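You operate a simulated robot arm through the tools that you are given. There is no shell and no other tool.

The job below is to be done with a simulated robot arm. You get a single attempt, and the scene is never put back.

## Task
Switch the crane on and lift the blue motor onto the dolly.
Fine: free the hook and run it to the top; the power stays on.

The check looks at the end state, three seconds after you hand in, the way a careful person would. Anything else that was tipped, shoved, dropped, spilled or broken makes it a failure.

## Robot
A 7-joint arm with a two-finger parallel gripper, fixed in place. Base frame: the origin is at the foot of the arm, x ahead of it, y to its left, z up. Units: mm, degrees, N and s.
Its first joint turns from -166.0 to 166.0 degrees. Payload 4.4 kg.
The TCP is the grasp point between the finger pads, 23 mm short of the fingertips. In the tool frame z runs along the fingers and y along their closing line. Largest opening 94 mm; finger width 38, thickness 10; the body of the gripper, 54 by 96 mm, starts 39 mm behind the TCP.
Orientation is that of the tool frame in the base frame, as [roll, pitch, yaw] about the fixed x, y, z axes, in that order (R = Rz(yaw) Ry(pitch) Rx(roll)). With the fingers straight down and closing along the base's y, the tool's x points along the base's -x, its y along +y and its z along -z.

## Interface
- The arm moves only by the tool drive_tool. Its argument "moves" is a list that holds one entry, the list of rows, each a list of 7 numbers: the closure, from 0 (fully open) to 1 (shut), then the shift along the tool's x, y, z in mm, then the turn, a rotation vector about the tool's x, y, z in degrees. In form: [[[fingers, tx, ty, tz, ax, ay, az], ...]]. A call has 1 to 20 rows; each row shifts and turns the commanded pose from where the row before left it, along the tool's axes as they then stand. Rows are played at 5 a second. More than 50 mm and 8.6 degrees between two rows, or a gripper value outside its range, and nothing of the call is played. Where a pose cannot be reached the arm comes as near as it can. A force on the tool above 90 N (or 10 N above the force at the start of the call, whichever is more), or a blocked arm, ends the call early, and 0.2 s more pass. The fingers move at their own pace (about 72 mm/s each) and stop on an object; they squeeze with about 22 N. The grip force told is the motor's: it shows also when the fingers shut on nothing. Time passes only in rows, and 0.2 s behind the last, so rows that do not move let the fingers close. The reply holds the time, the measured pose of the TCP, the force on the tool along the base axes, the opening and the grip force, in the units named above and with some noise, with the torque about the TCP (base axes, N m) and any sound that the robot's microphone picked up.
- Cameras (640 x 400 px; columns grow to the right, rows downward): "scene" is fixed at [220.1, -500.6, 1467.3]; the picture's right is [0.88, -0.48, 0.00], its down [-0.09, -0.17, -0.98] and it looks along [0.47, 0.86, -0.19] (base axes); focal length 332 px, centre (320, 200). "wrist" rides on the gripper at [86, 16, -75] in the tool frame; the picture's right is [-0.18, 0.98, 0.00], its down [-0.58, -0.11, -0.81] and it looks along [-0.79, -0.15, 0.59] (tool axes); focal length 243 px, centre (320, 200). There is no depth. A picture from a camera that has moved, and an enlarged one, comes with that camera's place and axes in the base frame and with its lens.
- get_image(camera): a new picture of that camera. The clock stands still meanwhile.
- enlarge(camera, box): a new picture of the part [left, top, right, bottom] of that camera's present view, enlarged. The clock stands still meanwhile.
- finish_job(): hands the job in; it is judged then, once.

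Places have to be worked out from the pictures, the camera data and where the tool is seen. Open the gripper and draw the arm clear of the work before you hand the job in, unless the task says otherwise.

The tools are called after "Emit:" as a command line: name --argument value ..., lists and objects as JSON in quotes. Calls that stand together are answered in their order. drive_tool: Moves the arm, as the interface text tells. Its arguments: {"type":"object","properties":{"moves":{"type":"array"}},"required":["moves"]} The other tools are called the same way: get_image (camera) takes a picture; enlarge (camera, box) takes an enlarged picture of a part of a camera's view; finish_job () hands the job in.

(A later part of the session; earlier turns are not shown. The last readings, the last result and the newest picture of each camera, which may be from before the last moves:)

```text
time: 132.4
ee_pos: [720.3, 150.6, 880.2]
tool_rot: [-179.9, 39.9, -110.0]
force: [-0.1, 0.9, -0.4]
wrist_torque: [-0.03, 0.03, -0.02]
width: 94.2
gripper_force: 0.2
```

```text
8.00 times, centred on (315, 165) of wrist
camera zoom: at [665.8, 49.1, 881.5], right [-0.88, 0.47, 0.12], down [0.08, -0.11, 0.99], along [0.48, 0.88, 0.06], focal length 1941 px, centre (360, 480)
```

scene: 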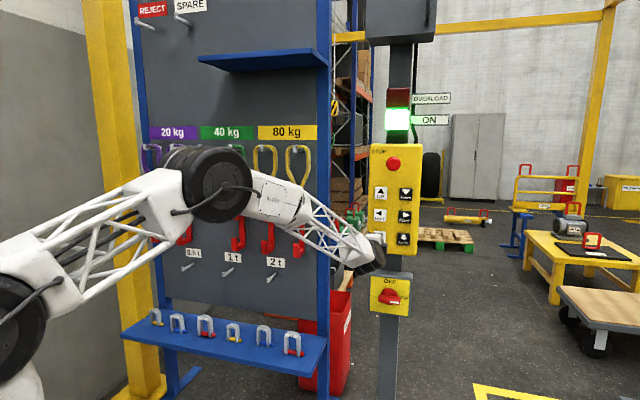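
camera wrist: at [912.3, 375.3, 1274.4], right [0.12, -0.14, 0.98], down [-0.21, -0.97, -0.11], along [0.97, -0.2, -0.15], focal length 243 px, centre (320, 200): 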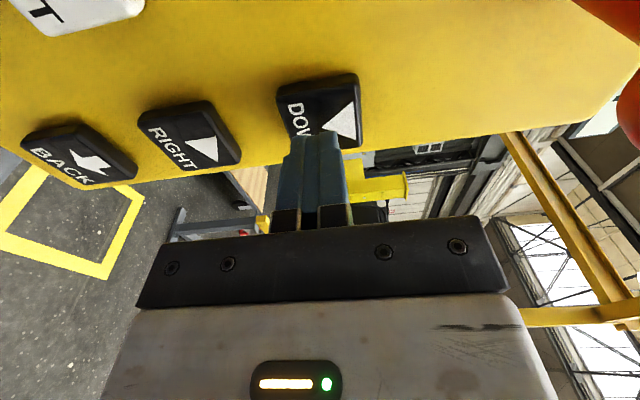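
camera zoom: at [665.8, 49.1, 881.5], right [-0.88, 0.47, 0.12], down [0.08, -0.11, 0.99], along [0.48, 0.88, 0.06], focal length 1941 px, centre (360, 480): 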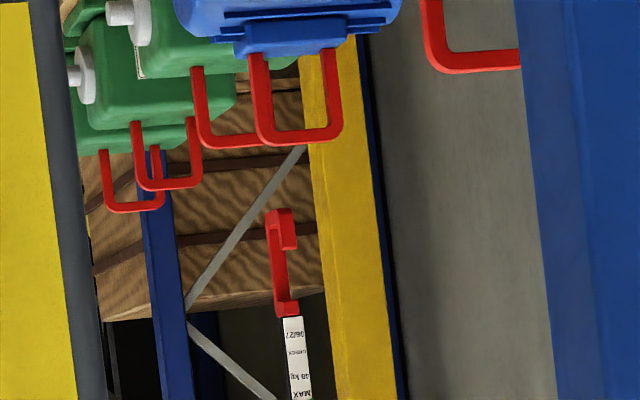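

Range fix: hook is ~158 mm behind the bar and ~10 mm left of its centre, bottom at z≈615; bar at z≈526. I'll nudge RIGHT briefly, BACK a little, then lower. Back to the panel.

Emit:
drive_tool --moves '[[[1, 0, 0, 0, -1.3, -4.32, 6.73], [1, 0, 0, 0, -1.3, -4.32, 6.73], [1, 0, 0, 0, -1.3, -4.32, 6.73], [1, 0, 0, 0, -1.3, -4.32, 6.73], [1, 0, 0, 0, -1.3, -4.32, 6.73], [1, 0, 0, 0, -1.3, -4.32, 6.73], [1, 0, 0, 0, -1.3, -4.32, 6.73], [1, 0, 0, 0, -1.3, -4.32, 6.73], [1, 0, 0, 0, -1.3, -4.32, 6.73], [1, 0, 0, 0, -1.3, -4.32, 6.73], [1, 0, 0, 0, -1.3, -4.32, 6.73], [1, 0, 0, 0, -1.3, -4.32, 6.73], [1, 0, 0, 0, -1.3, -4.32, 6.73], [1, 0, 0, 0, -1.3, -4.32, 6.73], [1, 0, 0, 0, 0, 0, 0]]]'

Emit:
drive_tool --moves '[[[1, -4.9, 29.3, 36.8, 0, 0, 0], [1, -4.9, 29.3, 36.8, 0, 0, 0], [1, -4.9, 29.3, 36.8, 0, 0, 0], [1, -4.9, 29.3, 36.8, 0, 0, 0], [1, -4.9, 29.3, 36.8, 0, 0, 0], [1, -4.9, 29.3, 36.8, 0, 0, 0], [1, -4.9, 29.3, 36.8, 0, 0, 0], [1, -4.9, 29.3, 36.8, 0, 0, 0], [1, -4.9, 29.3, 36.8, 0, 0, 0], [1, -4.9, 29.3, 36.8, 0, 0, 0], [1, 0, 0, 0, 0, 0, 0]]]'

Emit:
enlarge --camera "scene" --box '[325, 80, 365, 180]'

```text
time: 135.6
ee_pos: [720.1, 151.1, 879.8]
tool_rot: [89.9, 0.0, 131.8]
force: [-0.6, 0.6, -0.1]
wrist_torque: [0.04, -0.04, -0.04]
width: 0.3
gripper_force: 21.2
```

```text
time: 138.0
ee_pos: [1026.2, 360.9, 1173.6]
tool_rot: [90.1, 0.1, 131.9]
force: [0.6, -0.1, 0.3]
wrist_torque: [-0.01, -0.01, -0.01]
width: 0.2
gripper_force: 21.6
```

```text
4.00 times, centred on (345, 130) of scene
camera zoom: at [220.1, -500.6, 1467.3], right [0.88, -0.48, 0.0], down [-0.09, -0.17, -0.98], along [0.47, 0.86, -0.19], focal length 1327 px, centre (220, 480)
```

zoom: 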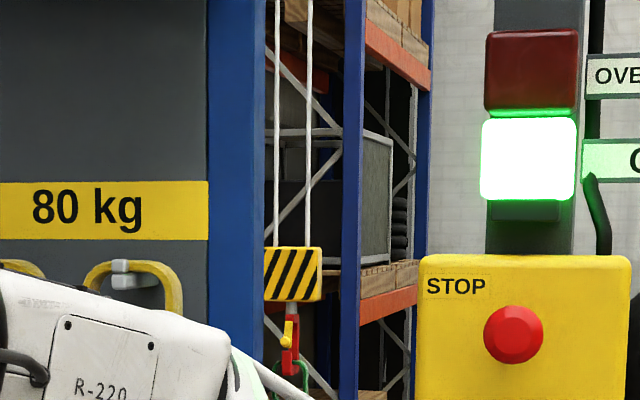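

Reference taken (block's right edge at 322 px in this zoom). Short RIGHT tap of ~0.6 s.

Emit:
drive_tool --moves '[[[1, 0, 0, 18, 0, 0, 0], [1, 0, 0, 10, 0, 0, 0], [1, 0, 0, 0, 0, 0, 0], [1, 0, 0, 0, 0, 0, 0], [1, 0, 0, -28, 0, 0, 0], [1, 0, 0, 0, 0, 0, 0], [1, 0, 0, 0, 0, 0, 0]]]'

Emit:
enlarge --camera "scene" --box '[325, 80, 365, 180]'

```text
time: 139.6
ee_pos: [1027.3, 359.9, 1174.3]
tool_rot: [90.0, 0.0, 132.0]
force: [0.4, -0.3, 0.5]
wrist_torque: [0.0, -0.01, -0.04]
width: 0.2
gripper_force: 22.2
```

```text
4.00 times, centred on (345, 130) of scene
camera zoom: at [220.1, -500.6, 1467.3], right [0.88, -0.48, 0.0], down [-0.09, -0.17, -0.98], along [0.47, 0.86, -0.19], focal length 1327 px, centre (220, 480)
```

zoom: 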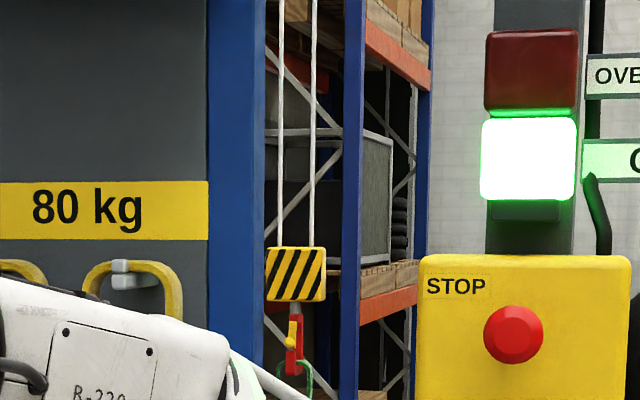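

About 11–14 mm right, good. Now BACK: move down to it and tap ~1 s.

Emit:
drive_tool --moves '[[[1, 0, -44, 0, 0, 0, 0], [1, 0, -44, 0, 0, 0, 0], [1, 0, 0, 0, 0, 0, 0]]]'

Emit:
get_image --camera "wrist"

Emit:
enlarge --camera "scene" --box '[325, 80, 365, 180]'

```text
time: 140.4
ee_pos: [1027.5, 360.0, 1085.8]
tool_rot: [89.8, -0.1, 131.9]
force: [0.8, -0.1, 0.1]
wrist_torque: [-0.01, 0.03, 0.0]
width: 0.0
gripper_force: 21.9
```

```text
taken
camera wrist: at [913.3, 375.3, 1102.1], right [0.12, -0.14, 0.98], down [-0.21, -0.97, -0.11], along [0.97, -0.2, -0.15], focal length 243 px, centre (320, 200)
```

wrist: 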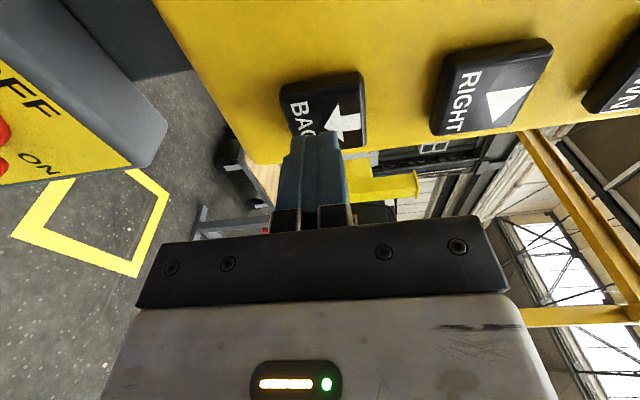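

```text
4.00 times, centred on (345, 130) of scene
camera zoom: at [220.1, -500.6, 1467.3], right [0.88, -0.48, 0.0], down [-0.09, -0.17, -0.98], along [0.47, 0.86, -0.19], focal length 1327 px, centre (220, 480)
```

zoom: 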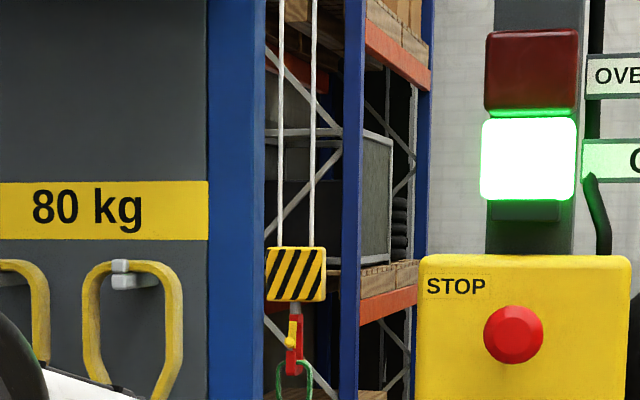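

Aligned with BACK and the block is steady. Tap BACK ~1 s.

Emit:
drive_tool --moves '[[[1, 0, 0, 18, 0, 0, 0], [1, 0, 0, 10, 0, 0, 0], [1, 0, 0, 0, 0, 0, 0], [1, 0, 0, 0, 0, 0, 0], [1, 0, 0, 0, 0, 0, 0], [1, 0, 0, 0, 0, 0, 0], [1, 0, 0, -28, 0, 0, 0], [1, 0, 0, 0, 0, 0, 0], [1, 0, 0, 0, 0, 0, 0], [1, 0, 0, 0, 0, 0, 0]]]'

Emit:
enlarge --camera "scene" --box '[325, 80, 365, 180]'

```text
time: 142.6
ee_pos: [1027.0, 359.6, 1085.5]
tool_rot: [90.0, 0.0, 131.9]
force: [-0.3, -0.3, -0.4]
wrist_torque: [-0.02, -0.02, 0.02]
width: 0.2
gripper_force: 21.9
```

```text
4.00 times, centred on (345, 130) of scene
camera zoom: at [220.1, -500.6, 1467.3], right [0.88, -0.48, 0.0], down [-0.09, -0.17, -0.98], along [0.47, 0.86, -0.19], focal length 1327 px, centre (220, 480)
```

zoom: 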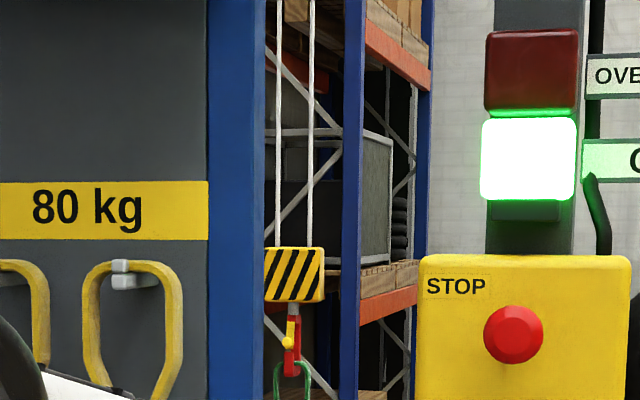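

BACK moved it ~20 mm. Now DOWN ~1.6 s (aiming for ≈140 mm).

Emit:
drive_tool --moves '[[[1, 0, 43, 0, 0, 0, 0], [1, 0, 43, 0, 0, 0, 0], [1, 0, 43, 0, 0, 0, 0], [1, 0, 43, 0, 0, 0, 0], [1, 0, 0, 0, 0, 0, 0]]]'

Emit:
enlarge --camera "scene" --box '[325, 100, 375, 200]'

Emit:
drive_tool --moves '[[[1, 0, 0, 18, 0, 0, 0], [1, 0, 0, 10, 0, 0, 0], [1, 0, 0, 0, 0, 0, 0], [1, 0, 0, 0, 0, 0, 0], [1, 0, 0, 0, 0, 0, 0], [1, 0, 0, 0, 0, 0, 0], [1, 0, 0, 0, 0, 0, 0], [1, 0, 0, 0, 0, 0, 0], [1, 0, 0, 0, 0, 0, 0], [1, 0, 0, -28, 0, 0, 0], [1, 0, 0, 0, 0, 0, 0], [1, 0, 0, 0, 0, 0, 0], [1, 0, 0, 0, 0, 0, 0]]]'

Emit:
enlarge --camera "scene" --box '[325, 100, 375, 200]'

```text
time: 143.8
ee_pos: [1026.9, 360.6, 1257.4]
tool_rot: [89.9, 0.0, 131.8]
force: [0.8, -0.5, 0.0]
wrist_torque: [0.04, -0.01, -0.03]
width: 0.1
gripper_force: 21.8
```

```text
4.00 times, centred on (350, 150) of scene
camera zoom: at [220.1, -500.6, 1467.3], right [0.88, -0.48, 0.0], down [-0.09, -0.17, -0.98], along [0.47, 0.86, -0.19], focal length 1327 px, centre (200, 400)
```

zoom: 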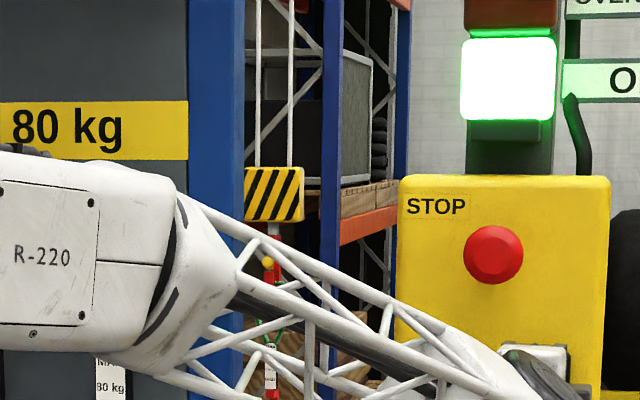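

```text
time: 146.6
ee_pos: [1027.1, 359.3, 1257.5]
tool_rot: [89.9, -0.1, 131.9]
force: [1.3, -0.3, -0.6]
wrist_torque: [0.03, 0.02, 0.01]
width: 0.2
gripper_force: 21.8
```

```text
4.00 times, centred on (350, 150) of scene
camera zoom: at [220.1, -500.6, 1467.3], right [0.88, -0.48, 0.0], down [-0.09, -0.17, -0.98], along [0.47, 0.86, -0.19], focal length 1327 px, centre (200, 400)
```

zoom: 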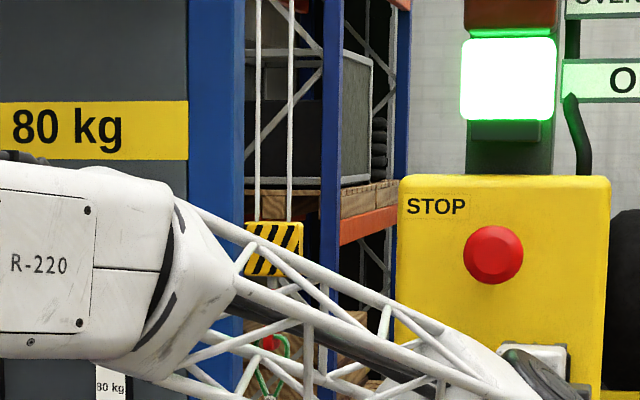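

Lowered ~142 mm (hook bottom ≈ 473). I tap DOWN ~1 s for another ~40–50 mm.

Emit:
drive_tool --moves '[[[1, 0, 0, 18, 0, 0, 0], [1, 0, 0, 10, 0, 0, 0], [1, 0, 0, 0, 0, 0, 0], [1, 0, 0, 0, 0, 0, 0], [1, 0, 0, 0, 0, 0, 0], [1, 0, 0, 0, 0, 0, 0], [1, 0, 0, -28, 0, 0, 0], [1, 0, 0, 0, 0, 0, 0], [1, 0, 0, 0, 0, 0, 0]]]'

Emit:
enlarge --camera "scene" --box '[325, 100, 375, 200]'

```text
time: 148.6
ee_pos: [1026.4, 359.8, 1258.9]
tool_rot: [89.8, -0.1, 131.8]
force: [0.1, 0.2, 0.0]
wrist_torque: [0.0, -0.03, 0.0]
width: 0.0
gripper_force: 21.9
```

```text
4.00 times, centred on (350, 150) of scene
camera zoom: at [220.1, -500.6, 1467.3], right [0.88, -0.48, 0.0], down [-0.09, -0.17, -0.98], along [0.47, 0.86, -0.19], focal length 1327 px, centre (200, 400)
```

zoom: 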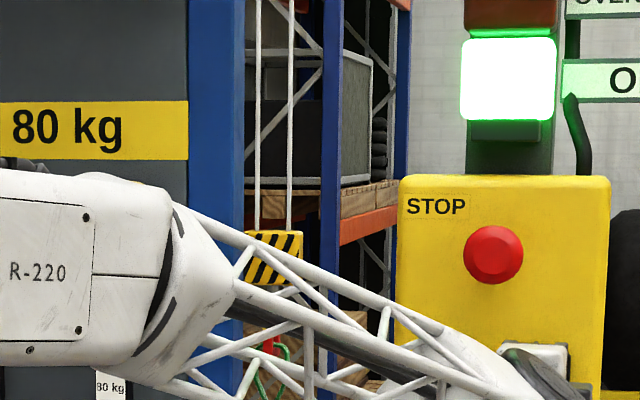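

Only ~20 mm (bottom ≈ 452). Another ~1.2 s tap.

Emit:
drive_tool --moves '[[[1, 0, 0, 18, 0, 0, 0], [1, 0, 0, 10, 0, 0, 0], [1, 0, 0, 0, 0, 0, 0], [1, 0, 0, 0, 0, 0, 0], [1, 0, 0, 0, 0, 0, 0], [1, 0, 0, 0, 0, 0, 0], [1, 0, 0, 0, 0, 0, 0], [1, 0, 0, -28, 0, 0, 0], [1, 0, 0, 0, 0, 0, 0], [1, 0, 0, 0, 0, 0, 0]]]'

Emit:
enlarge --camera "scene" --box '[325, 100, 375, 200]'

```text
time: 150.8
ee_pos: [1027.4, 359.7, 1257.6]
tool_rot: [90.0, 0.0, 132.0]
force: [0.1, -0.2, -0.8]
wrist_torque: [0.01, -0.01, -0.02]
width: 0.0
gripper_force: 21.8
```

```text
4.00 times, centred on (350, 150) of scene
camera zoom: at [220.1, -500.6, 1467.3], right [0.88, -0.48, 0.0], down [-0.09, -0.17, -0.98], along [0.47, 0.86, -0.19], focal length 1327 px, centre (200, 400)
```

zoom: 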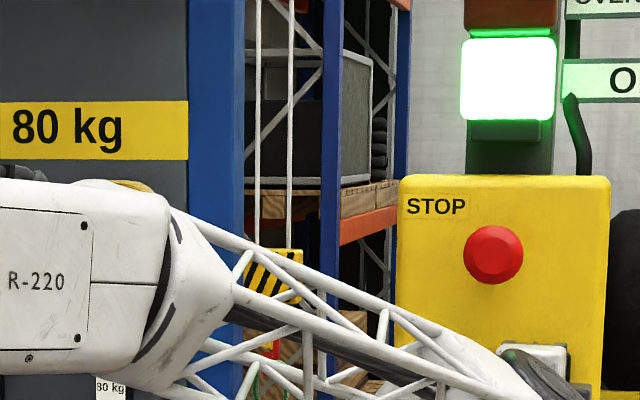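

That was ~49 mm (bottom ≈ 403, maybe slightly low). I go to the viewing pose to check the hook against the handle.

Emit:
drive_tool --moves '[[[1, 5.2, 24.7, -41, 0, 0, 0], [1, 5.2, 24.7, -41, 0, 0, 0], [1, 5.2, 24.7, -41, 0, 0, 0], [1, 5.2, 24.7, -41, 0, 0, 0], [1, 5.2, 24.7, -41, 0, 0, 0], [1, 5.2, 24.7, -41, 0, 0, 0], [1, 5.2, 24.7, -41, 0, 0, 0], [1, 5.2, 24.7, -41, 0, 0, 0], [1, 5.2, 24.7, -41, 0, 0, 0], [1, 0, 0, 0, 0, 0, 0]]]'

Emit:
drive_tool --moves '[[[1, 0, 0, 0, 1.3, 4.32, -6.73], [1, 0, 0, 0, 1.3, 4.32, -6.73], [1, 0, 0, 0, 1.3, 4.32, -6.73], [1, 0, 0, 0, 1.3, 4.32, -6.73], [1, 0, 0, 0, 1.3, 4.32, -6.73], [1, 0, 0, 0, 1.3, 4.32, -6.73], [1, 0, 0, 0, 1.3, 4.32, -6.73], [1, 0, 0, 0, 1.3, 4.32, -6.73], [1, 0, 0, 0, 1.3, 4.32, -6.73], [1, 0, 0, 0, 1.3, 4.32, -6.73], [1, 0, 0, 0, 1.3, 4.32, -6.73], [1, 0, 0, 0, 1.3, 4.32, -6.73], [1, 0, 0, 0, 1.3, 4.32, -6.73], [1, 0, 0, 0, 1.3, 4.32, -6.73], [0, 0, 0, 0, 0, 0, 0], [0, 0, 0, 0, 0, 0, 0]]]'

Emit:
enlarge --camera "wrist" --box '[295, 80, 335, 120]'

Emit:
enlarge --camera "scene" --box '[325, 180, 375, 250]'

```text
time: 153.0
ee_pos: [720.8, 148.4, 1480.5]
tool_rot: [90.1, 0.0, 131.8]
force: [-0.3, 0.0, 0.2]
wrist_torque: [0.01, -0.03, 0.03]
width: 0.2
gripper_force: 21.8
```

```text
time: 156.4
ee_pos: [721.2, 148.5, 1478.9]
tool_rot: [-179.8, 40.0, -109.8]
force: [0.1, 0.2, 0.8]
wrist_torque: [-0.03, -0.02, 0.03]
width: 82.8
gripper_force: 0.2
```

```text
10.00 times, centred on (315, 100) of wrist
camera zoom: at [666.0, 47.5, 1481.4], right [-0.88, 0.47, 0.12], down [0.08, -0.11, 0.99], along [0.48, 0.88, 0.06], focal length 2426 px, centre (370, 1200)
```

zoom: 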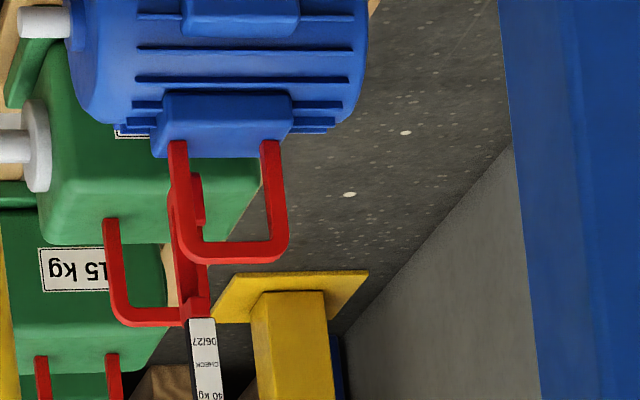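

```text
5.71 times, centred on (350, 215) of scene
camera zoom: at [220.1, -500.6, 1467.3], right [0.88, -0.48, 0.0], down [-0.09, -0.17, -0.98], along [0.47, 0.86, -0.19], focal length 1896 px, centre (149, 114)
```

zoom: 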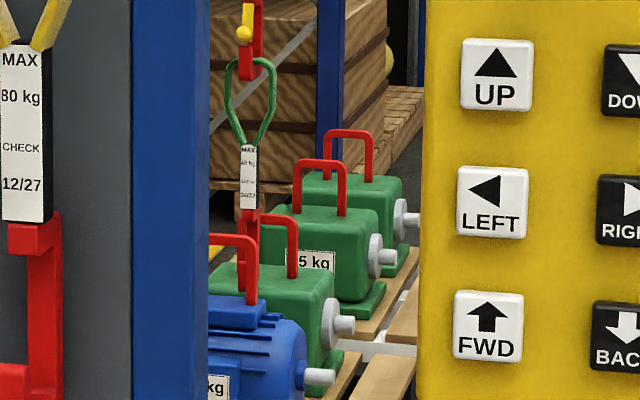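

The hook is right behind the handle window, laterally centred (within ~5 mm), but its bottom (≈390) is slightly below the handle base (≈401). I need ~35 mm UP before moving BACK. I go to the UP button.

Emit:
drive_tool --moves '[[[1, 0, 0, 0, -1.3, -4.32, 6.73], [1, 0, 0, 0, -1.3, -4.32, 6.73], [1, 0, 0, 0, -1.3, -4.32, 6.73], [1, 0, 0, 0, -1.3, -4.32, 6.73], [1, 0, 0, 0, -1.3, -4.32, 6.73], [1, 0, 0, 0, -1.3, -4.32, 6.73], [1, 0, 0, 0, -1.3, -4.32, 6.73], [1, 0, 0, 0, -1.3, -4.32, 6.73], [1, 0, 0, 0, -1.3, -4.32, 6.73], [1, 0, 0, 0, -1.3, -4.32, 6.73], [1, 0, 0, 0, -1.3, -4.32, 6.73], [1, 0, 0, 0, -1.3, -4.32, 6.73], [1, 0, 0, 0, -1.3, -4.32, 6.73], [1, 0, 0, 0, -1.3, -4.32, 6.73], [1, 0, 0, 0, 0, 0, 0]]]'

Emit:
drive_tool --moves '[[[1, 5.0, -24.7, 41, 0, 0, 0], [1, 5.0, -24.7, 41, 0, 0, 0], [1, 5.0, -24.7, 41, 0, 0, 0], [1, 5.0, -24.7, 41, 0, 0, 0], [1, 5.0, -24.7, 41, 0, 0, 0], [1, 5.0, -24.7, 41, 0, 0, 0], [1, 5.0, -24.7, 41, 0, 0, 0], [1, 5.0, -24.7, 41, 0, 0, 0], [1, 5.0, -24.7, 41, 0, 0, 0], [1, 0, 0, 0, 0, 0, 0]]]'

Emit:
get_image --camera "wrist"

Emit:
enlarge --camera "scene" --box '[325, 130, 375, 230]'

```text
time: 159.6
ee_pos: [720.2, 148.5, 1479.3]
tool_rot: [89.8, 0.0, 131.8]
force: [0.5, 0.4, 0.3]
wrist_torque: [0.04, -0.02, -0.02]
width: 0.0
gripper_force: 22.0
```

```text
time: 161.8
ee_pos: [966.5, 428.0, 1257.5]
tool_rot: [89.9, -0.1, 131.9]
force: [-0.2, -0.9, 0.2]
wrist_torque: [0.04, 0.02, 0.01]
width: 0.0
gripper_force: 22.6
```

```text
taken
camera wrist: at [852.3, 443.4, 1273.7], right [0.12, -0.14, 0.98], down [-0.21, -0.97, -0.11], along [0.97, -0.2, -0.15], focal length 243 px, centre (320, 200)
```

wrist: 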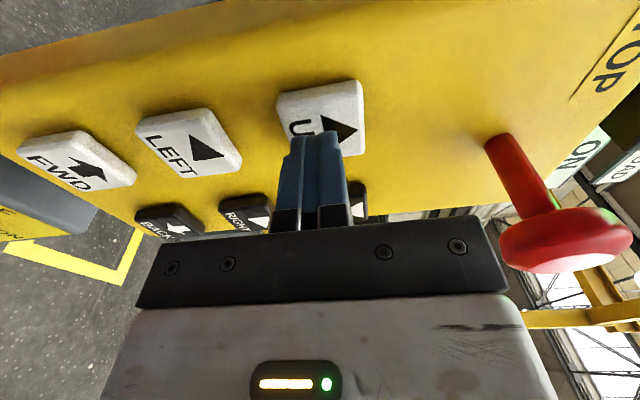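

```text
4.00 times, centred on (350, 180) of scene
camera zoom: at [220.1, -500.6, 1467.3], right [0.88, -0.48, 0.0], down [-0.09, -0.17, -0.98], along [0.47, 0.86, -0.19], focal length 1327 px, centre (200, 280)
```

zoom: 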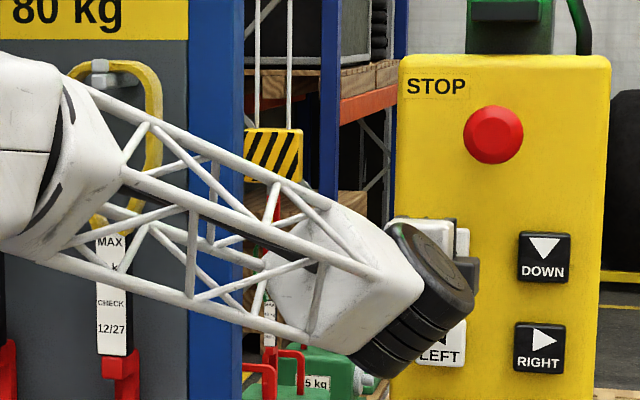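

Clear of the STOP mushroom (its lower edge is ≈40 mm above the gripper). I tap UP for ~1 s.

Emit:
drive_tool --moves '[[[1, 0, 0, 18, 0, 0, 0], [1, 0, 0, 10, 0, 0, 0], [1, 0, 0, 0, 0, 0, 0], [1, 0, 0, 0, 0, 0, 0], [1, 0, 0, 0, 0, 0, 0], [1, 0, 0, 0, 0, 0, 0], [1, 0, 0, -28, 0, 0, 0], [1, 0, 0, 0, 0, 0, 0], [1, 0, 0, 0, 0, 0, 0]]]'

Emit:
enlarge --camera "scene" --box '[325, 130, 375, 230]'

```text
time: 163.8
ee_pos: [965.9, 429.7, 1256.8]
tool_rot: [89.9, 0.0, 131.9]
force: [0.4, 0.2, -0.3]
wrist_torque: [0.03, -0.01, -0.02]
width: 0.0
gripper_force: 21.6
```

```text
4.00 times, centred on (350, 180) of scene
camera zoom: at [220.1, -500.6, 1467.3], right [0.88, -0.48, 0.0], down [-0.09, -0.17, -0.98], along [0.47, 0.86, -0.19], focal length 1327 px, centre (200, 280)
```

zoom: 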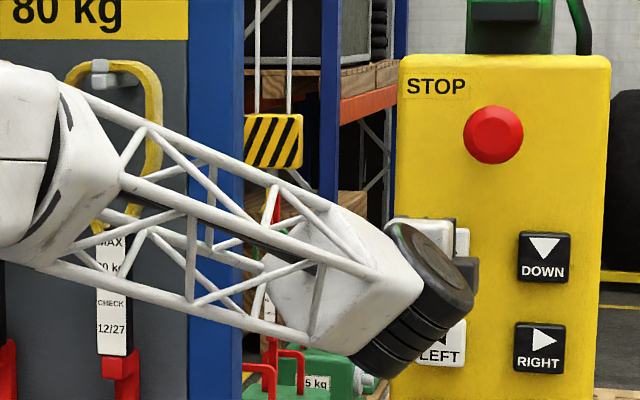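

UP gave ~37 mm; hook bottom ≈ 427, right in the window. Now to BACK: press ~1.4 s to bring the tip under the bar.

Emit:
drive_tool --moves '[[[1, -45.5, -43, 0, 0, 0, 0], [1, -45.5, -43, 0, 0, 0, 0], [1, 0, -43, 0, 0, 0, 0], [1, 0, -43, 0, 0, 0, 0], [1, 0, 0, 0, 0, 0, 0]]]'

Emit:
enlarge --camera "scene" --box '[325, 150, 375, 250]'

Emit:
drive_tool --moves '[[[1, 0, 0, 18, 0, 0, 0], [1, 0, 0, 10, 0, 0, 0], [1, 0, 0, 0, 0, 0, 0], [1, 0, 0, 0, 0, 0, 0], [1, 0, 0, 0, 0, 0, 0], [1, 0, 0, 0, 0, 0, 0], [1, 0, 0, 0, 0, 0, 0], [1, 0, 0, 0, 0, 0, 0], [1, 0, 0, -28, 0, 0, 0], [1, 0, 0, 0, 0, 0, 0], [1, 0, 0, 0, 0, 0, 0], [1, 0, 0, 0, 0, 0, 0]]]'

Emit:
enlarge --camera "scene" --box '[325, 150, 375, 250]'

```text
refused: row 1 steps farther than a row can; nothing moved
```

```text
4.00 times, centred on (350, 200) of scene
camera zoom: at [220.1, -500.6, 1467.3], right [0.88, -0.48, 0.0], down [-0.09, -0.17, -0.98], along [0.47, 0.86, -0.19], focal length 1327 px, centre (200, 200)
```

zoom: 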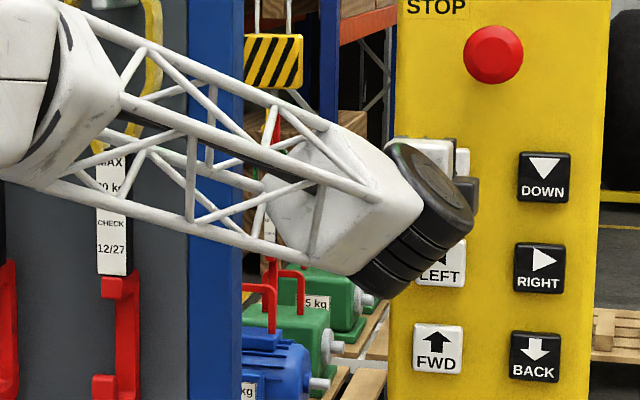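

```text
time: 166.4
ee_pos: [965.8, 429.1, 1256.9]
tool_rot: [89.9, 0.0, 131.9]
force: [0.5, 0.5, 0.1]
wrist_torque: [0.0, 0.01, 0.0]
width: 0.3
gripper_force: 21.0
```

```text
4.00 times, centred on (350, 200) of scene
camera zoom: at [220.1, -500.6, 1467.3], right [0.88, -0.48, 0.0], down [-0.09, -0.17, -0.98], along [0.47, 0.86, -0.19], focal length 1327 px, centre (200, 200)
```

zoom: 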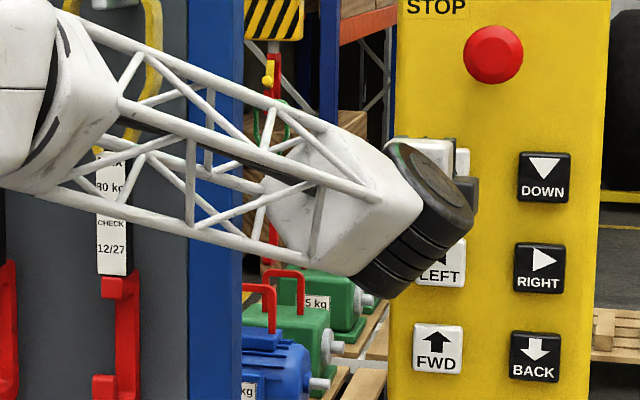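

The sideways move was refused (a diagonal row over 50 mm), and the press that followed hit UP instead: the hook simply rose ~124 mm (bottom ≈ 551), still free and harmless. I should not chain those. I move right to DOWN with legal steps.

Emit:
drive_tool --moves '[[[1, -45.5, 0, 0, 0, 0, 0], [1, -45.5, 0, 0, 0, 0, 0], [1, 0, 0, 0, 0, 0, 0]]]'

Emit:
get_image --camera "wrist"

Emit:
enlarge --camera "scene" --box '[325, 130, 375, 230]'

```text
time: 167.2
ee_pos: [1027.3, 360.4, 1257.5]
tool_rot: [90.0, 0.0, 131.9]
force: [-0.1, 0.4, 1.0]
wrist_torque: [0.01, 0.01, 0.04]
width: 0.2
gripper_force: 22.2
```

```text
taken
camera wrist: at [913.4, 375.5, 1274.0], right [0.12, -0.14, 0.98], down [-0.21, -0.97, -0.11], along [0.97, -0.2, -0.15], focal length 243 px, centre (320, 200)
```

wrist: 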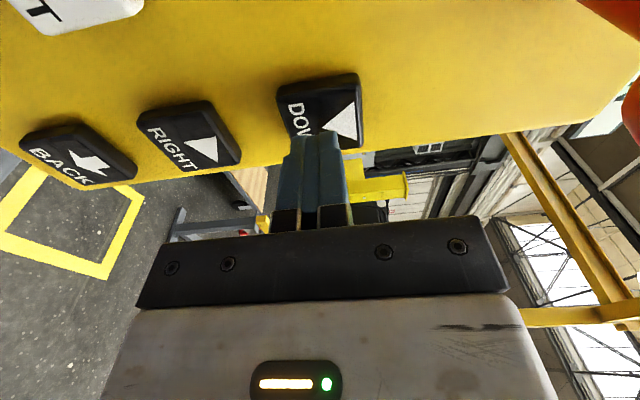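

```text
4.00 times, centred on (350, 180) of scene
camera zoom: at [220.1, -500.6, 1467.3], right [0.88, -0.48, 0.0], down [-0.09, -0.17, -0.98], along [0.47, 0.86, -0.19], focal length 1327 px, centre (200, 280)
```

zoom: 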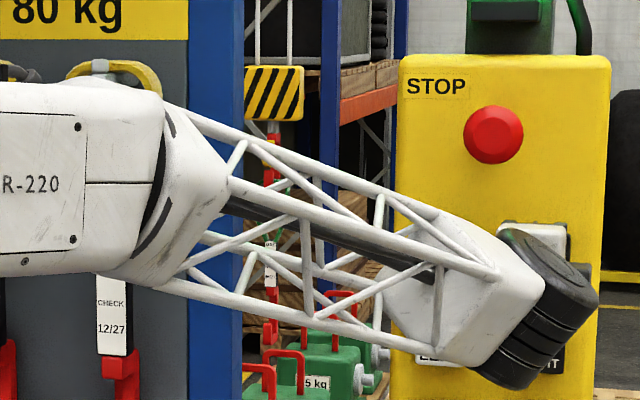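

In front of DOWN; the block's top is at 66 px here and should return to ≈114 px. I press ~1.4 s.

Emit:
drive_tool --moves '[[[1, 0, 0, 18, 0, 0, 0], [1, 0, 0, 10, 0, 0, 0], [1, 0, 0, 0, 0, 0, 0], [1, 0, 0, 0, 0, 0, 0], [1, 0, 0, 0, 0, 0, 0], [1, 0, 0, 0, 0, 0, 0], [1, 0, 0, 0, 0, 0, 0], [1, 0, 0, 0, 0, 0, 0], [1, 0, 0, -28, 0, 0, 0], [1, 0, 0, 0, 0, 0, 0], [1, 0, 0, 0, 0, 0, 0], [1, 0, 0, 0, 0, 0, 0]]]'

Emit:
enlarge --camera "scene" --box '[325, 130, 375, 230]'

```text
time: 169.8
ee_pos: [1027.2, 362.1, 1258.2]
tool_rot: [89.9, 0.0, 131.9]
force: [0.3, -0.6, 0.1]
wrist_torque: [-0.01, 0.02, 0.02]
width: 0.0
gripper_force: 22.3
```

```text
4.00 times, centred on (350, 180) of scene
camera zoom: at [220.1, -500.6, 1467.3], right [0.88, -0.48, 0.0], down [-0.09, -0.17, -0.98], along [0.47, 0.86, -0.19], focal length 1327 px, centre (200, 280)
```

zoom: 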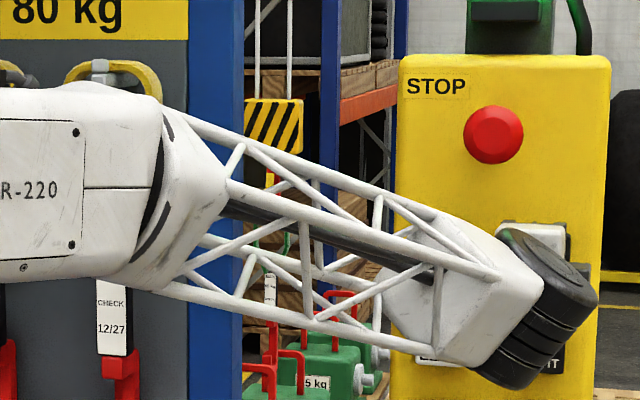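

Lowered 85 mm; ~39 mm to go. Tap ~1 s.

Emit:
drive_tool --moves '[[[1, 0, 0, 18, 0, 0, 0], [1, 0, 0, 10, 0, 0, 0], [1, 0, 0, 0, 0, 0, 0], [1, 0, 0, 0, 0, 0, 0], [1, 0, 0, 0, 0, 0, 0], [1, 0, 0, 0, 0, 0, 0], [1, 0, 0, -28, 0, 0, 0], [1, 0, 0, 0, 0, 0, 0], [1, 0, 0, 0, 0, 0, 0]]]'

Emit:
enlarge --camera "scene" --box '[325, 130, 375, 230]'

```text
time: 171.8
ee_pos: [1025.0, 360.8, 1256.6]
tool_rot: [89.9, 0.0, 131.9]
force: [0.1, -1.1, 0.3]
wrist_torque: [-0.01, -0.04, -0.03]
width: 0.0
gripper_force: 22.1
```

```text
4.00 times, centred on (350, 180) of scene
camera zoom: at [220.1, -500.6, 1467.3], right [0.88, -0.48, 0.0], down [-0.09, -0.17, -0.98], along [0.47, 0.86, -0.19], focal length 1327 px, centre (200, 280)
```

zoom: 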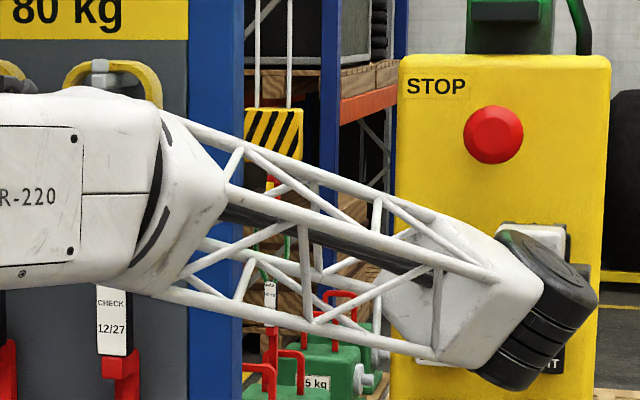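

Hook bottom ≈ 445; one more 1 s tap brings it to ≈ 425.

Emit:
drive_tool --moves '[[[1, 0, 0, 18, 0, 0, 0], [1, 0, 0, 10, 0, 0, 0], [1, 0, 0, 0, 0, 0, 0], [1, 0, 0, 0, 0, 0, 0], [1, 0, 0, 0, 0, 0, 0], [1, 0, 0, 0, 0, 0, 0], [1, 0, 0, -28, 0, 0, 0], [1, 0, 0, 0, 0, 0, 0], [1, 0, 0, 0, 0, 0, 0]]]'

Emit:
enlarge --camera "scene" --box '[325, 130, 375, 230]'

```text
time: 173.8
ee_pos: [1026.7, 360.3, 1258.5]
tool_rot: [89.9, 0.0, 131.9]
force: [-0.4, -0.2, -0.4]
wrist_torque: [0.02, 0.0, 0.01]
width: 0.0
gripper_force: 22.0
```

```text
4.00 times, centred on (350, 180) of scene
camera zoom: at [220.1, -500.6, 1467.3], right [0.88, -0.48, 0.0], down [-0.09, -0.17, -0.98], along [0.47, 0.86, -0.19], focal length 1327 px, centre (200, 280)
```

zoom: 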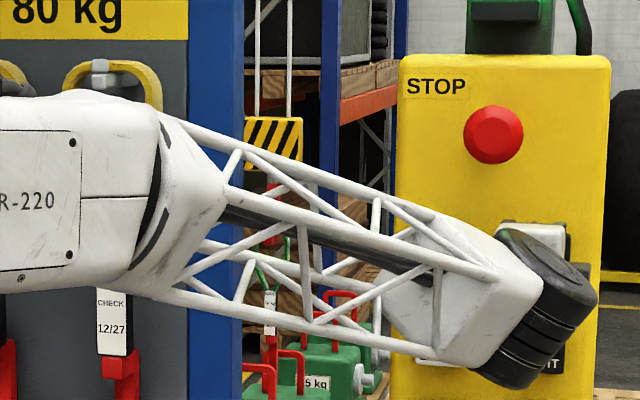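

Hook bottom ≈ 421, inside the window. Now down to BACK (straight down, legal steps), then verify the position.

Emit:
drive_tool --moves '[[[1, 0, -43, 0, 0, 0, 0], [1, 0, -43, 0, 0, 0, 0], [1, 0, -43, 0, 0, 0, 0], [1, 0, -43, 0, 0, 0, 0], [1, 0, 0, 0, 0, 0, 0]]]'

Emit:
get_image --camera "wrist"

Emit:
enlarge --camera "scene" --box '[325, 130, 375, 250]'

```text
time: 175.0
ee_pos: [1026.9, 359.8, 1084.2]
tool_rot: [89.9, 0.0, 131.9]
force: [-0.1, 0.4, 0.1]
wrist_torque: [-0.01, -0.04, 0.01]
width: 0.0
gripper_force: 21.7
```

```text
taken
camera wrist: at [913.1, 375.4, 1100.8], right [0.12, -0.14, 0.98], down [-0.21, -0.97, -0.11], along [0.97, -0.2, -0.15], focal length 243 px, centre (320, 200)
```

wrist: 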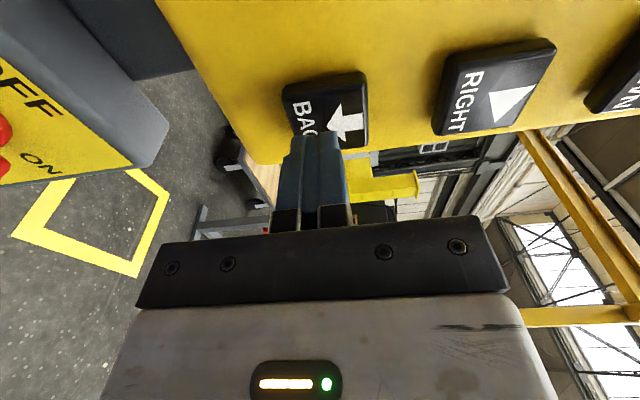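

```text
3.33 times, centred on (350, 190) of scene
camera zoom: at [220.1, -500.6, 1467.3], right [0.88, -0.48, 0.0], down [-0.09, -0.17, -0.98], along [0.47, 0.86, -0.19], focal length 1106 px, centre (220, 233)
```

zoom: 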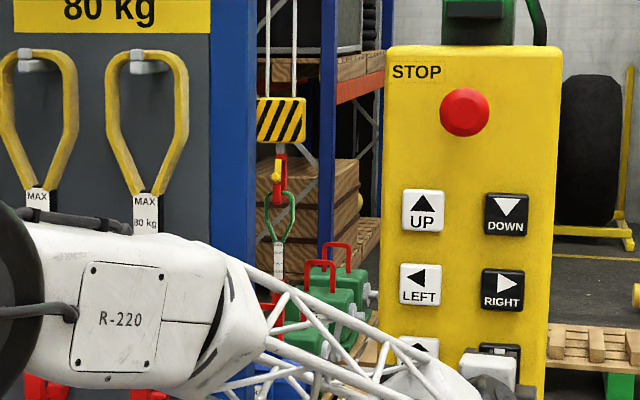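

In front of BACK. I press it ~1.4 s (expected ≈ 105 mm).

Emit:
drive_tool --moves '[[[1, 0, 0, 18, 0, 0, 0], [1, 0, 0, 10, 0, 0, 0], [1, 0, 0, 0, 0, 0, 0], [1, 0, 0, 0, 0, 0, 0], [1, 0, 0, 0, 0, 0, 0], [1, 0, 0, 0, 0, 0, 0], [1, 0, 0, 0, 0, 0, 0], [1, 0, 0, 0, 0, 0, 0], [1, 0, 0, -28, 0, 0, 0], [1, 0, 0, 0, 0, 0, 0], [1, 0, 0, 0, 0, 0, 0], [1, 0, 0, 0, 0, 0, 0]]]'

Emit:
enlarge --camera "scene" --box '[325, 130, 375, 250]'

```text
time: 177.6
ee_pos: [1026.5, 361.3, 1085.8]
tool_rot: [90.0, -0.1, 131.9]
force: [-0.5, -0.3, 0.0]
wrist_torque: [0.02, -0.02, 0.0]
width: 0.0
gripper_force: 22.4
```

```text
3.33 times, centred on (350, 190) of scene
camera zoom: at [220.1, -500.6, 1467.3], right [0.88, -0.48, 0.0], down [-0.09, -0.17, -0.98], along [0.47, 0.86, -0.19], focal length 1106 px, centre (220, 233)
```

zoom: 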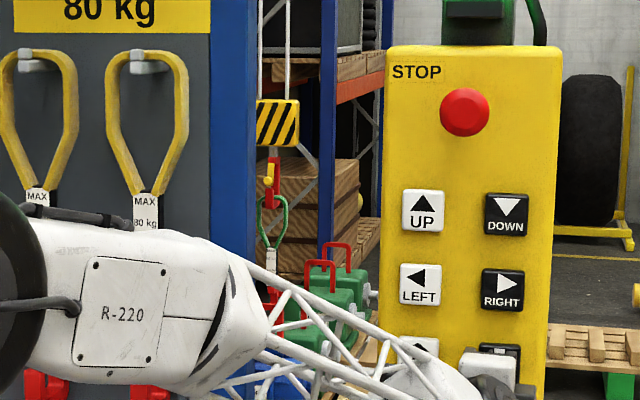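

BACK moved ~68 mm; another ~55 mm needed. Tap ~1.2 s.

Emit:
drive_tool --moves '[[[1, 0, 0, 18, 0, 0, 0], [1, 0, 0, 10, 0, 0, 0], [1, 0, 0, 0, 0, 0, 0], [1, 0, 0, 0, 0, 0, 0], [1, 0, 0, 0, 0, 0, 0], [1, 0, 0, 0, 0, 0, 0], [1, 0, 0, 0, 0, 0, 0], [1, 0, 0, -28, 0, 0, 0], [1, 0, 0, 0, 0, 0, 0], [1, 0, 0, 0, 0, 0, 0], [1, 0, 0, 0, 0, 0, 0]]]'

Emit:
enlarge --camera "scene" --box '[325, 130, 375, 250]'

```text
time: 180.0
ee_pos: [1027.1, 362.4, 1086.1]
tool_rot: [90.1, -0.2, 131.9]
force: [0.9, -0.2, -0.5]
wrist_torque: [-0.02, -0.01, 0.01]
width: 0.0
gripper_force: 21.6
```

```text
3.33 times, centred on (350, 190) of scene
camera zoom: at [220.1, -500.6, 1467.3], right [0.88, -0.48, 0.0], down [-0.09, -0.17, -0.98], along [0.47, 0.86, -0.19], focal length 1106 px, centre (220, 233)
```

zoom: 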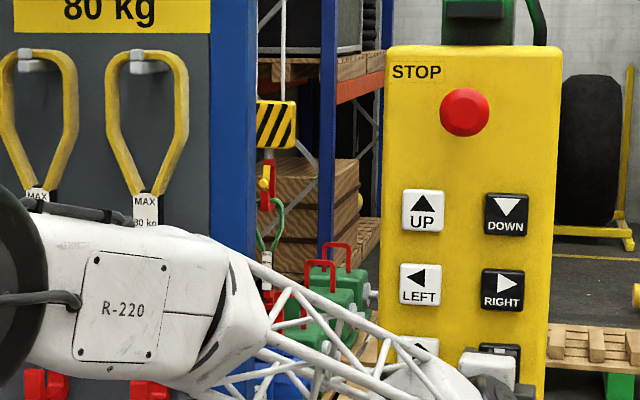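

Moved ~30 mm more. I go look from the viewing pose to judge the remaining distance.

Emit:
drive_tool --moves '[[[1, 3.9, 32.8, -30.8, 0, 0, 0], [1, 3.9, 32.8, -30.8, 0, 0, 0], [1, 3.9, 32.8, -30.8, 0, 0, 0], [1, 3.9, 32.8, -30.8, 0, 0, 0], [1, 3.9, 32.8, -30.8, 0, 0, 0], [1, 3.9, 32.8, -30.8, 0, 0, 0], [1, 3.9, 32.8, -30.8, 0, 0, 0], [1, 3.9, 32.8, -30.8, 0, 0, 0], [1, 3.9, 32.8, -30.8, 0, 0, 0], [1, 3.9, 32.8, -30.8, 0, 0, 0], [1, 3.9, 32.8, -30.8, 0, 0, 0], [1, 3.9, 32.8, -30.8, 0, 0, 0], [1, 0, 0, 0, 0, 0, 0]]]'

Emit:
drive_tool --moves '[[[1, 0, 0, 0, 1.3, 4.32, -6.73], [1, 0, 0, 0, 1.3, 4.32, -6.73], [1, 0, 0, 0, 1.3, 4.32, -6.73], [1, 0, 0, 0, 1.3, 4.32, -6.73], [1, 0, 0, 0, 1.3, 4.32, -6.73], [1, 0, 0, 0, 1.3, 4.32, -6.73], [1, 0, 0, 0, 1.3, 4.32, -6.73], [1, 0, 0, 0, 1.3, 4.32, -6.73], [1, 0, 0, 0, 1.3, 4.32, -6.73], [1, 0, 0, 0, 1.3, 4.32, -6.73], [1, 0, 0, 0, 1.3, 4.32, -6.73], [1, 0, 0, 0, 1.3, 4.32, -6.73], [1, 0, 0, 0, 1.3, 4.32, -6.73], [1, 0, 0, 0, 1.3, 4.32, -6.73], [0, 0, 0, 0, 0, 0, 0], [0, 0, 0, 0, 0, 0, 0]]]'

Emit:
enlarge --camera "wrist" --box '[300, 80, 330, 115]'

Emit:
enlarge --camera "scene" --box '[325, 200, 355, 250]'

```text
time: 182.8
ee_pos: [718.8, 149.3, 1478.5]
tool_rot: [90.0, 0.0, 131.9]
force: [-0.2, 0.4, -0.9]
wrist_torque: [-0.01, 0.0, 0.0]
width: 0.0
gripper_force: 22.1
```

```text
time: 186.2
ee_pos: [720.0, 148.8, 1478.5]
tool_rot: [-179.8, 40.0, -109.9]
force: [-0.3, -0.7, -0.4]
wrist_torque: [-0.01, 0.02, -0.05]
width: 82.5
gripper_force: 0.1
```

```text
11.43 times, centred on (315, 98) of wrist
camera zoom: at [665.3, 47.5, 1480.4], right [-0.88, 0.47, 0.12], down [0.08, -0.11, 0.99], along [0.48, 0.88, 0.06], focal length 2773 px, centre (377, 1371)
```

zoom: 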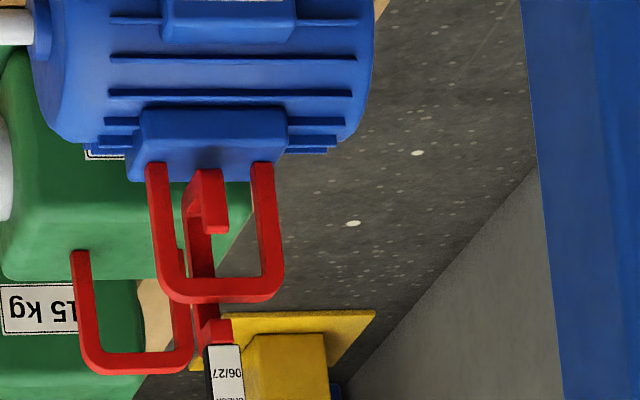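

```text
8.00 times, centred on (340, 225) of scene
camera zoom: at [220.1, -500.6, 1467.3], right [0.88, -0.48, 0.0], down [-0.09, -0.17, -0.98], along [0.47, 0.86, -0.19], focal length 2655 px, centre (160, 0)
```

zoom: 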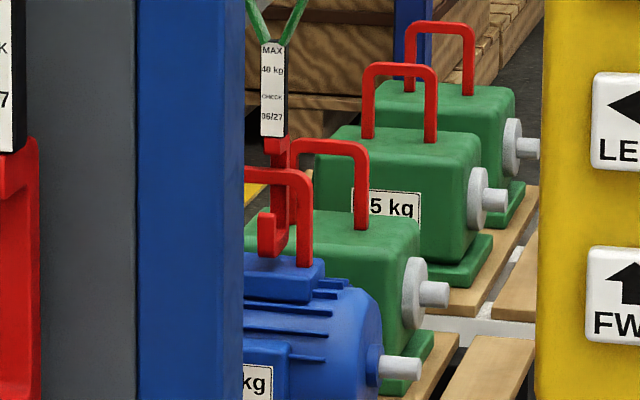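

Lovely views: the hook's tip now sits inside the handle window. I take the low view too, to measure exactly how far the tip is past the bar.

Emit:
drive_tool --moves '[[[0, 29.6, 0, 35.4, 0, 0, 0], [0, 29.6, 0, 35.4, 0, 0, 0], [0, 29.6, 0, 35.4, 0, 0, 0], [0, 29.6, 0, 35.4, 0, 0, 0], [0, 29.6, 0, 35.4, 0, 0, 0], [0, 29.6, 0, 35.4, 0, 0, 0], [0, 29.6, 0, 35.4, 0, 0, 0], [0, 29.6, 0, 35.4, 0, 0, 0], [0, 29.6, 0, 35.4, 0, 0, 0], [0, 29.6, 0, 35.4, 0, 0, 0], [0, 29.6, 0, 35.4, 0, 0, 0], [0, 29.6, 0, 35.4, 0, 0, 0], [0, 29.6, 0, 35.4, 0, 0, 0], [0, 0, 0, 0, 0, 0, 0]]]'

Emit:
enlarge --camera "wrist" --box '[295, 135, 325, 170]'

```text
time: 189.2
ee_pos: [720.0, 149.2, 878.3]
tool_rot: [-180.0, 40.0, -109.9]
force: [0.8, 0.8, 0.6]
wrist_torque: [-0.02, -0.01, -0.01]
width: 93.9
gripper_force: 0.0
```

```text
11.43 times, centred on (310, 152) of wrist
camera zoom: at [665.7, 48.0, 880.9], right [-0.88, 0.47, 0.12], down [0.08, -0.11, 0.99], along [0.48, 0.88, 0.06], focal length 2773 px, centre (434, 743)
```

zoom: 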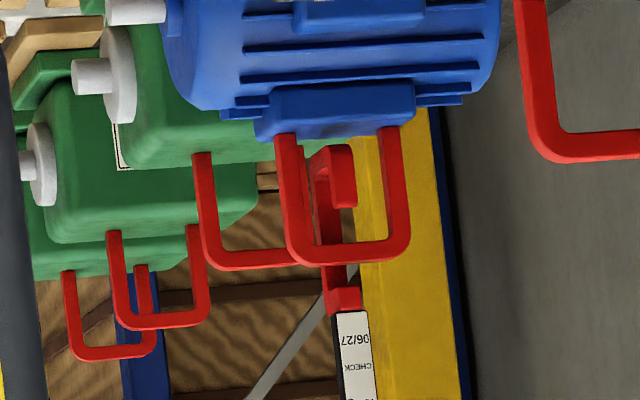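

The tip's back edge is ~60 mm in front of the bar, so the bar is inside the hook's throat (tip top z≈490, bar z≈526). Now I go to UP to take the load.

Emit:
drive_tool --moves '[[[1, 0, 0, 0, -1.3, -4.32, 6.73], [1, 0, 0, 0, -1.3, -4.32, 6.73], [1, 0, 0, 0, -1.3, -4.32, 6.73], [1, 0, 0, 0, -1.3, -4.32, 6.73], [1, 0, 0, 0, -1.3, -4.32, 6.73], [1, 0, 0, 0, -1.3, -4.32, 6.73], [1, 0, 0, 0, -1.3, -4.32, 6.73], [1, 0, 0, 0, -1.3, -4.32, 6.73], [1, 0, 0, 0, -1.3, -4.32, 6.73], [1, 0, 0, 0, -1.3, -4.32, 6.73], [1, 0, 0, 0, -1.3, -4.32, 6.73], [1, 0, 0, 0, -1.3, -4.32, 6.73], [1, 0, 0, 0, -1.3, -4.32, 6.73], [1, 0, 0, 0, -1.3, -4.32, 6.73], [1, 0, 0, 0, 0, 0, 0]]]'

Emit:
drive_tool --moves '[[[1, 3.66, 31.7, 30.8, 0, 0, 0], [1, 3.66, 31.7, 30.8, 0, 0, 0], [1, 3.66, 31.7, 30.8, 0, 0, 0], [1, 3.66, 31.7, 30.8, 0, 0, 0], [1, 3.66, 31.7, 30.8, 0, 0, 0], [1, 3.66, 31.7, 30.8, 0, 0, 0], [1, 3.66, 31.7, 30.8, 0, 0, 0], [1, 3.66, 31.7, 30.8, 0, 0, 0], [1, 3.66, 31.7, 30.8, 0, 0, 0], [1, 3.66, 31.7, 30.8, 0, 0, 0], [1, 3.66, 31.7, 30.8, 0, 0, 0], [1, 3.66, 31.7, 30.8, 0, 0, 0], [1, 0, 0, 0, 0, 0, 0]]]'

Emit:
get_image --camera "wrist"

Emit:
enlarge --camera "scene" --box '[325, 140, 375, 250]'

```text
time: 192.4
ee_pos: [721.9, 149.2, 878.5]
tool_rot: [89.9, 0.1, 131.8]
force: [-0.1, 0.1, -0.7]
wrist_torque: [0.0, 0.01, -0.01]
width: 0.0
gripper_force: 22.2
```

```text
time: 195.2
ee_pos: [965.8, 429.7, 1259.6]
tool_rot: [90.0, 0.0, 131.9]
force: [0.0, 0.8, 0.6]
wrist_torque: [-0.01, 0.01, -0.02]
width: 0.0
gripper_force: 22.0
```

```text
taken
camera wrist: at [852.3, 445.4, 1276.1], right [0.12, -0.14, 0.98], down [-0.21, -0.97, -0.11], along [0.97, -0.2, -0.15], focal length 243 px, centre (320, 200)
```

wrist: 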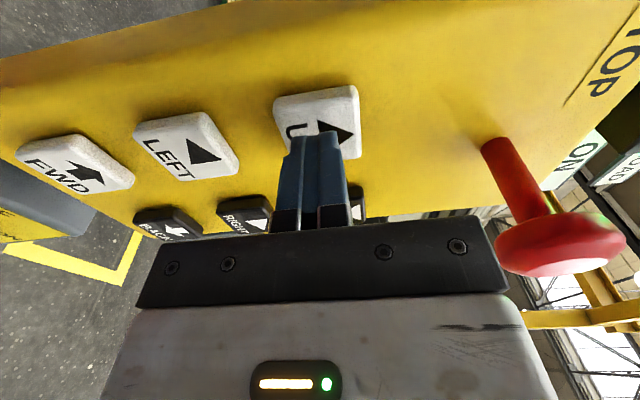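

```text
3.64 times, centred on (350, 195) of scene
camera zoom: at [220.1, -500.6, 1467.3], right [0.88, -0.48, 0.0], down [-0.09, -0.17, -0.98], along [0.47, 0.86, -0.19], focal length 1207 px, centre (211, 218)
```

zoom: 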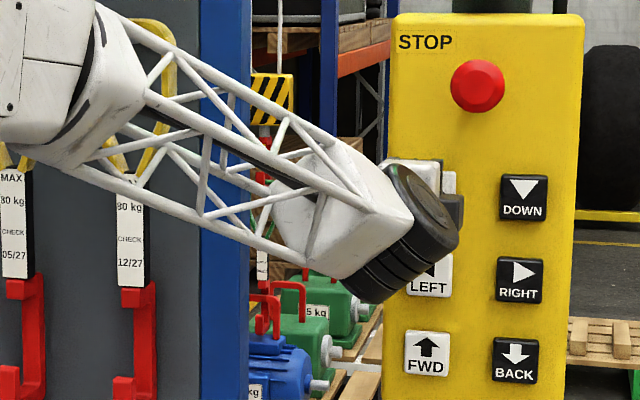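

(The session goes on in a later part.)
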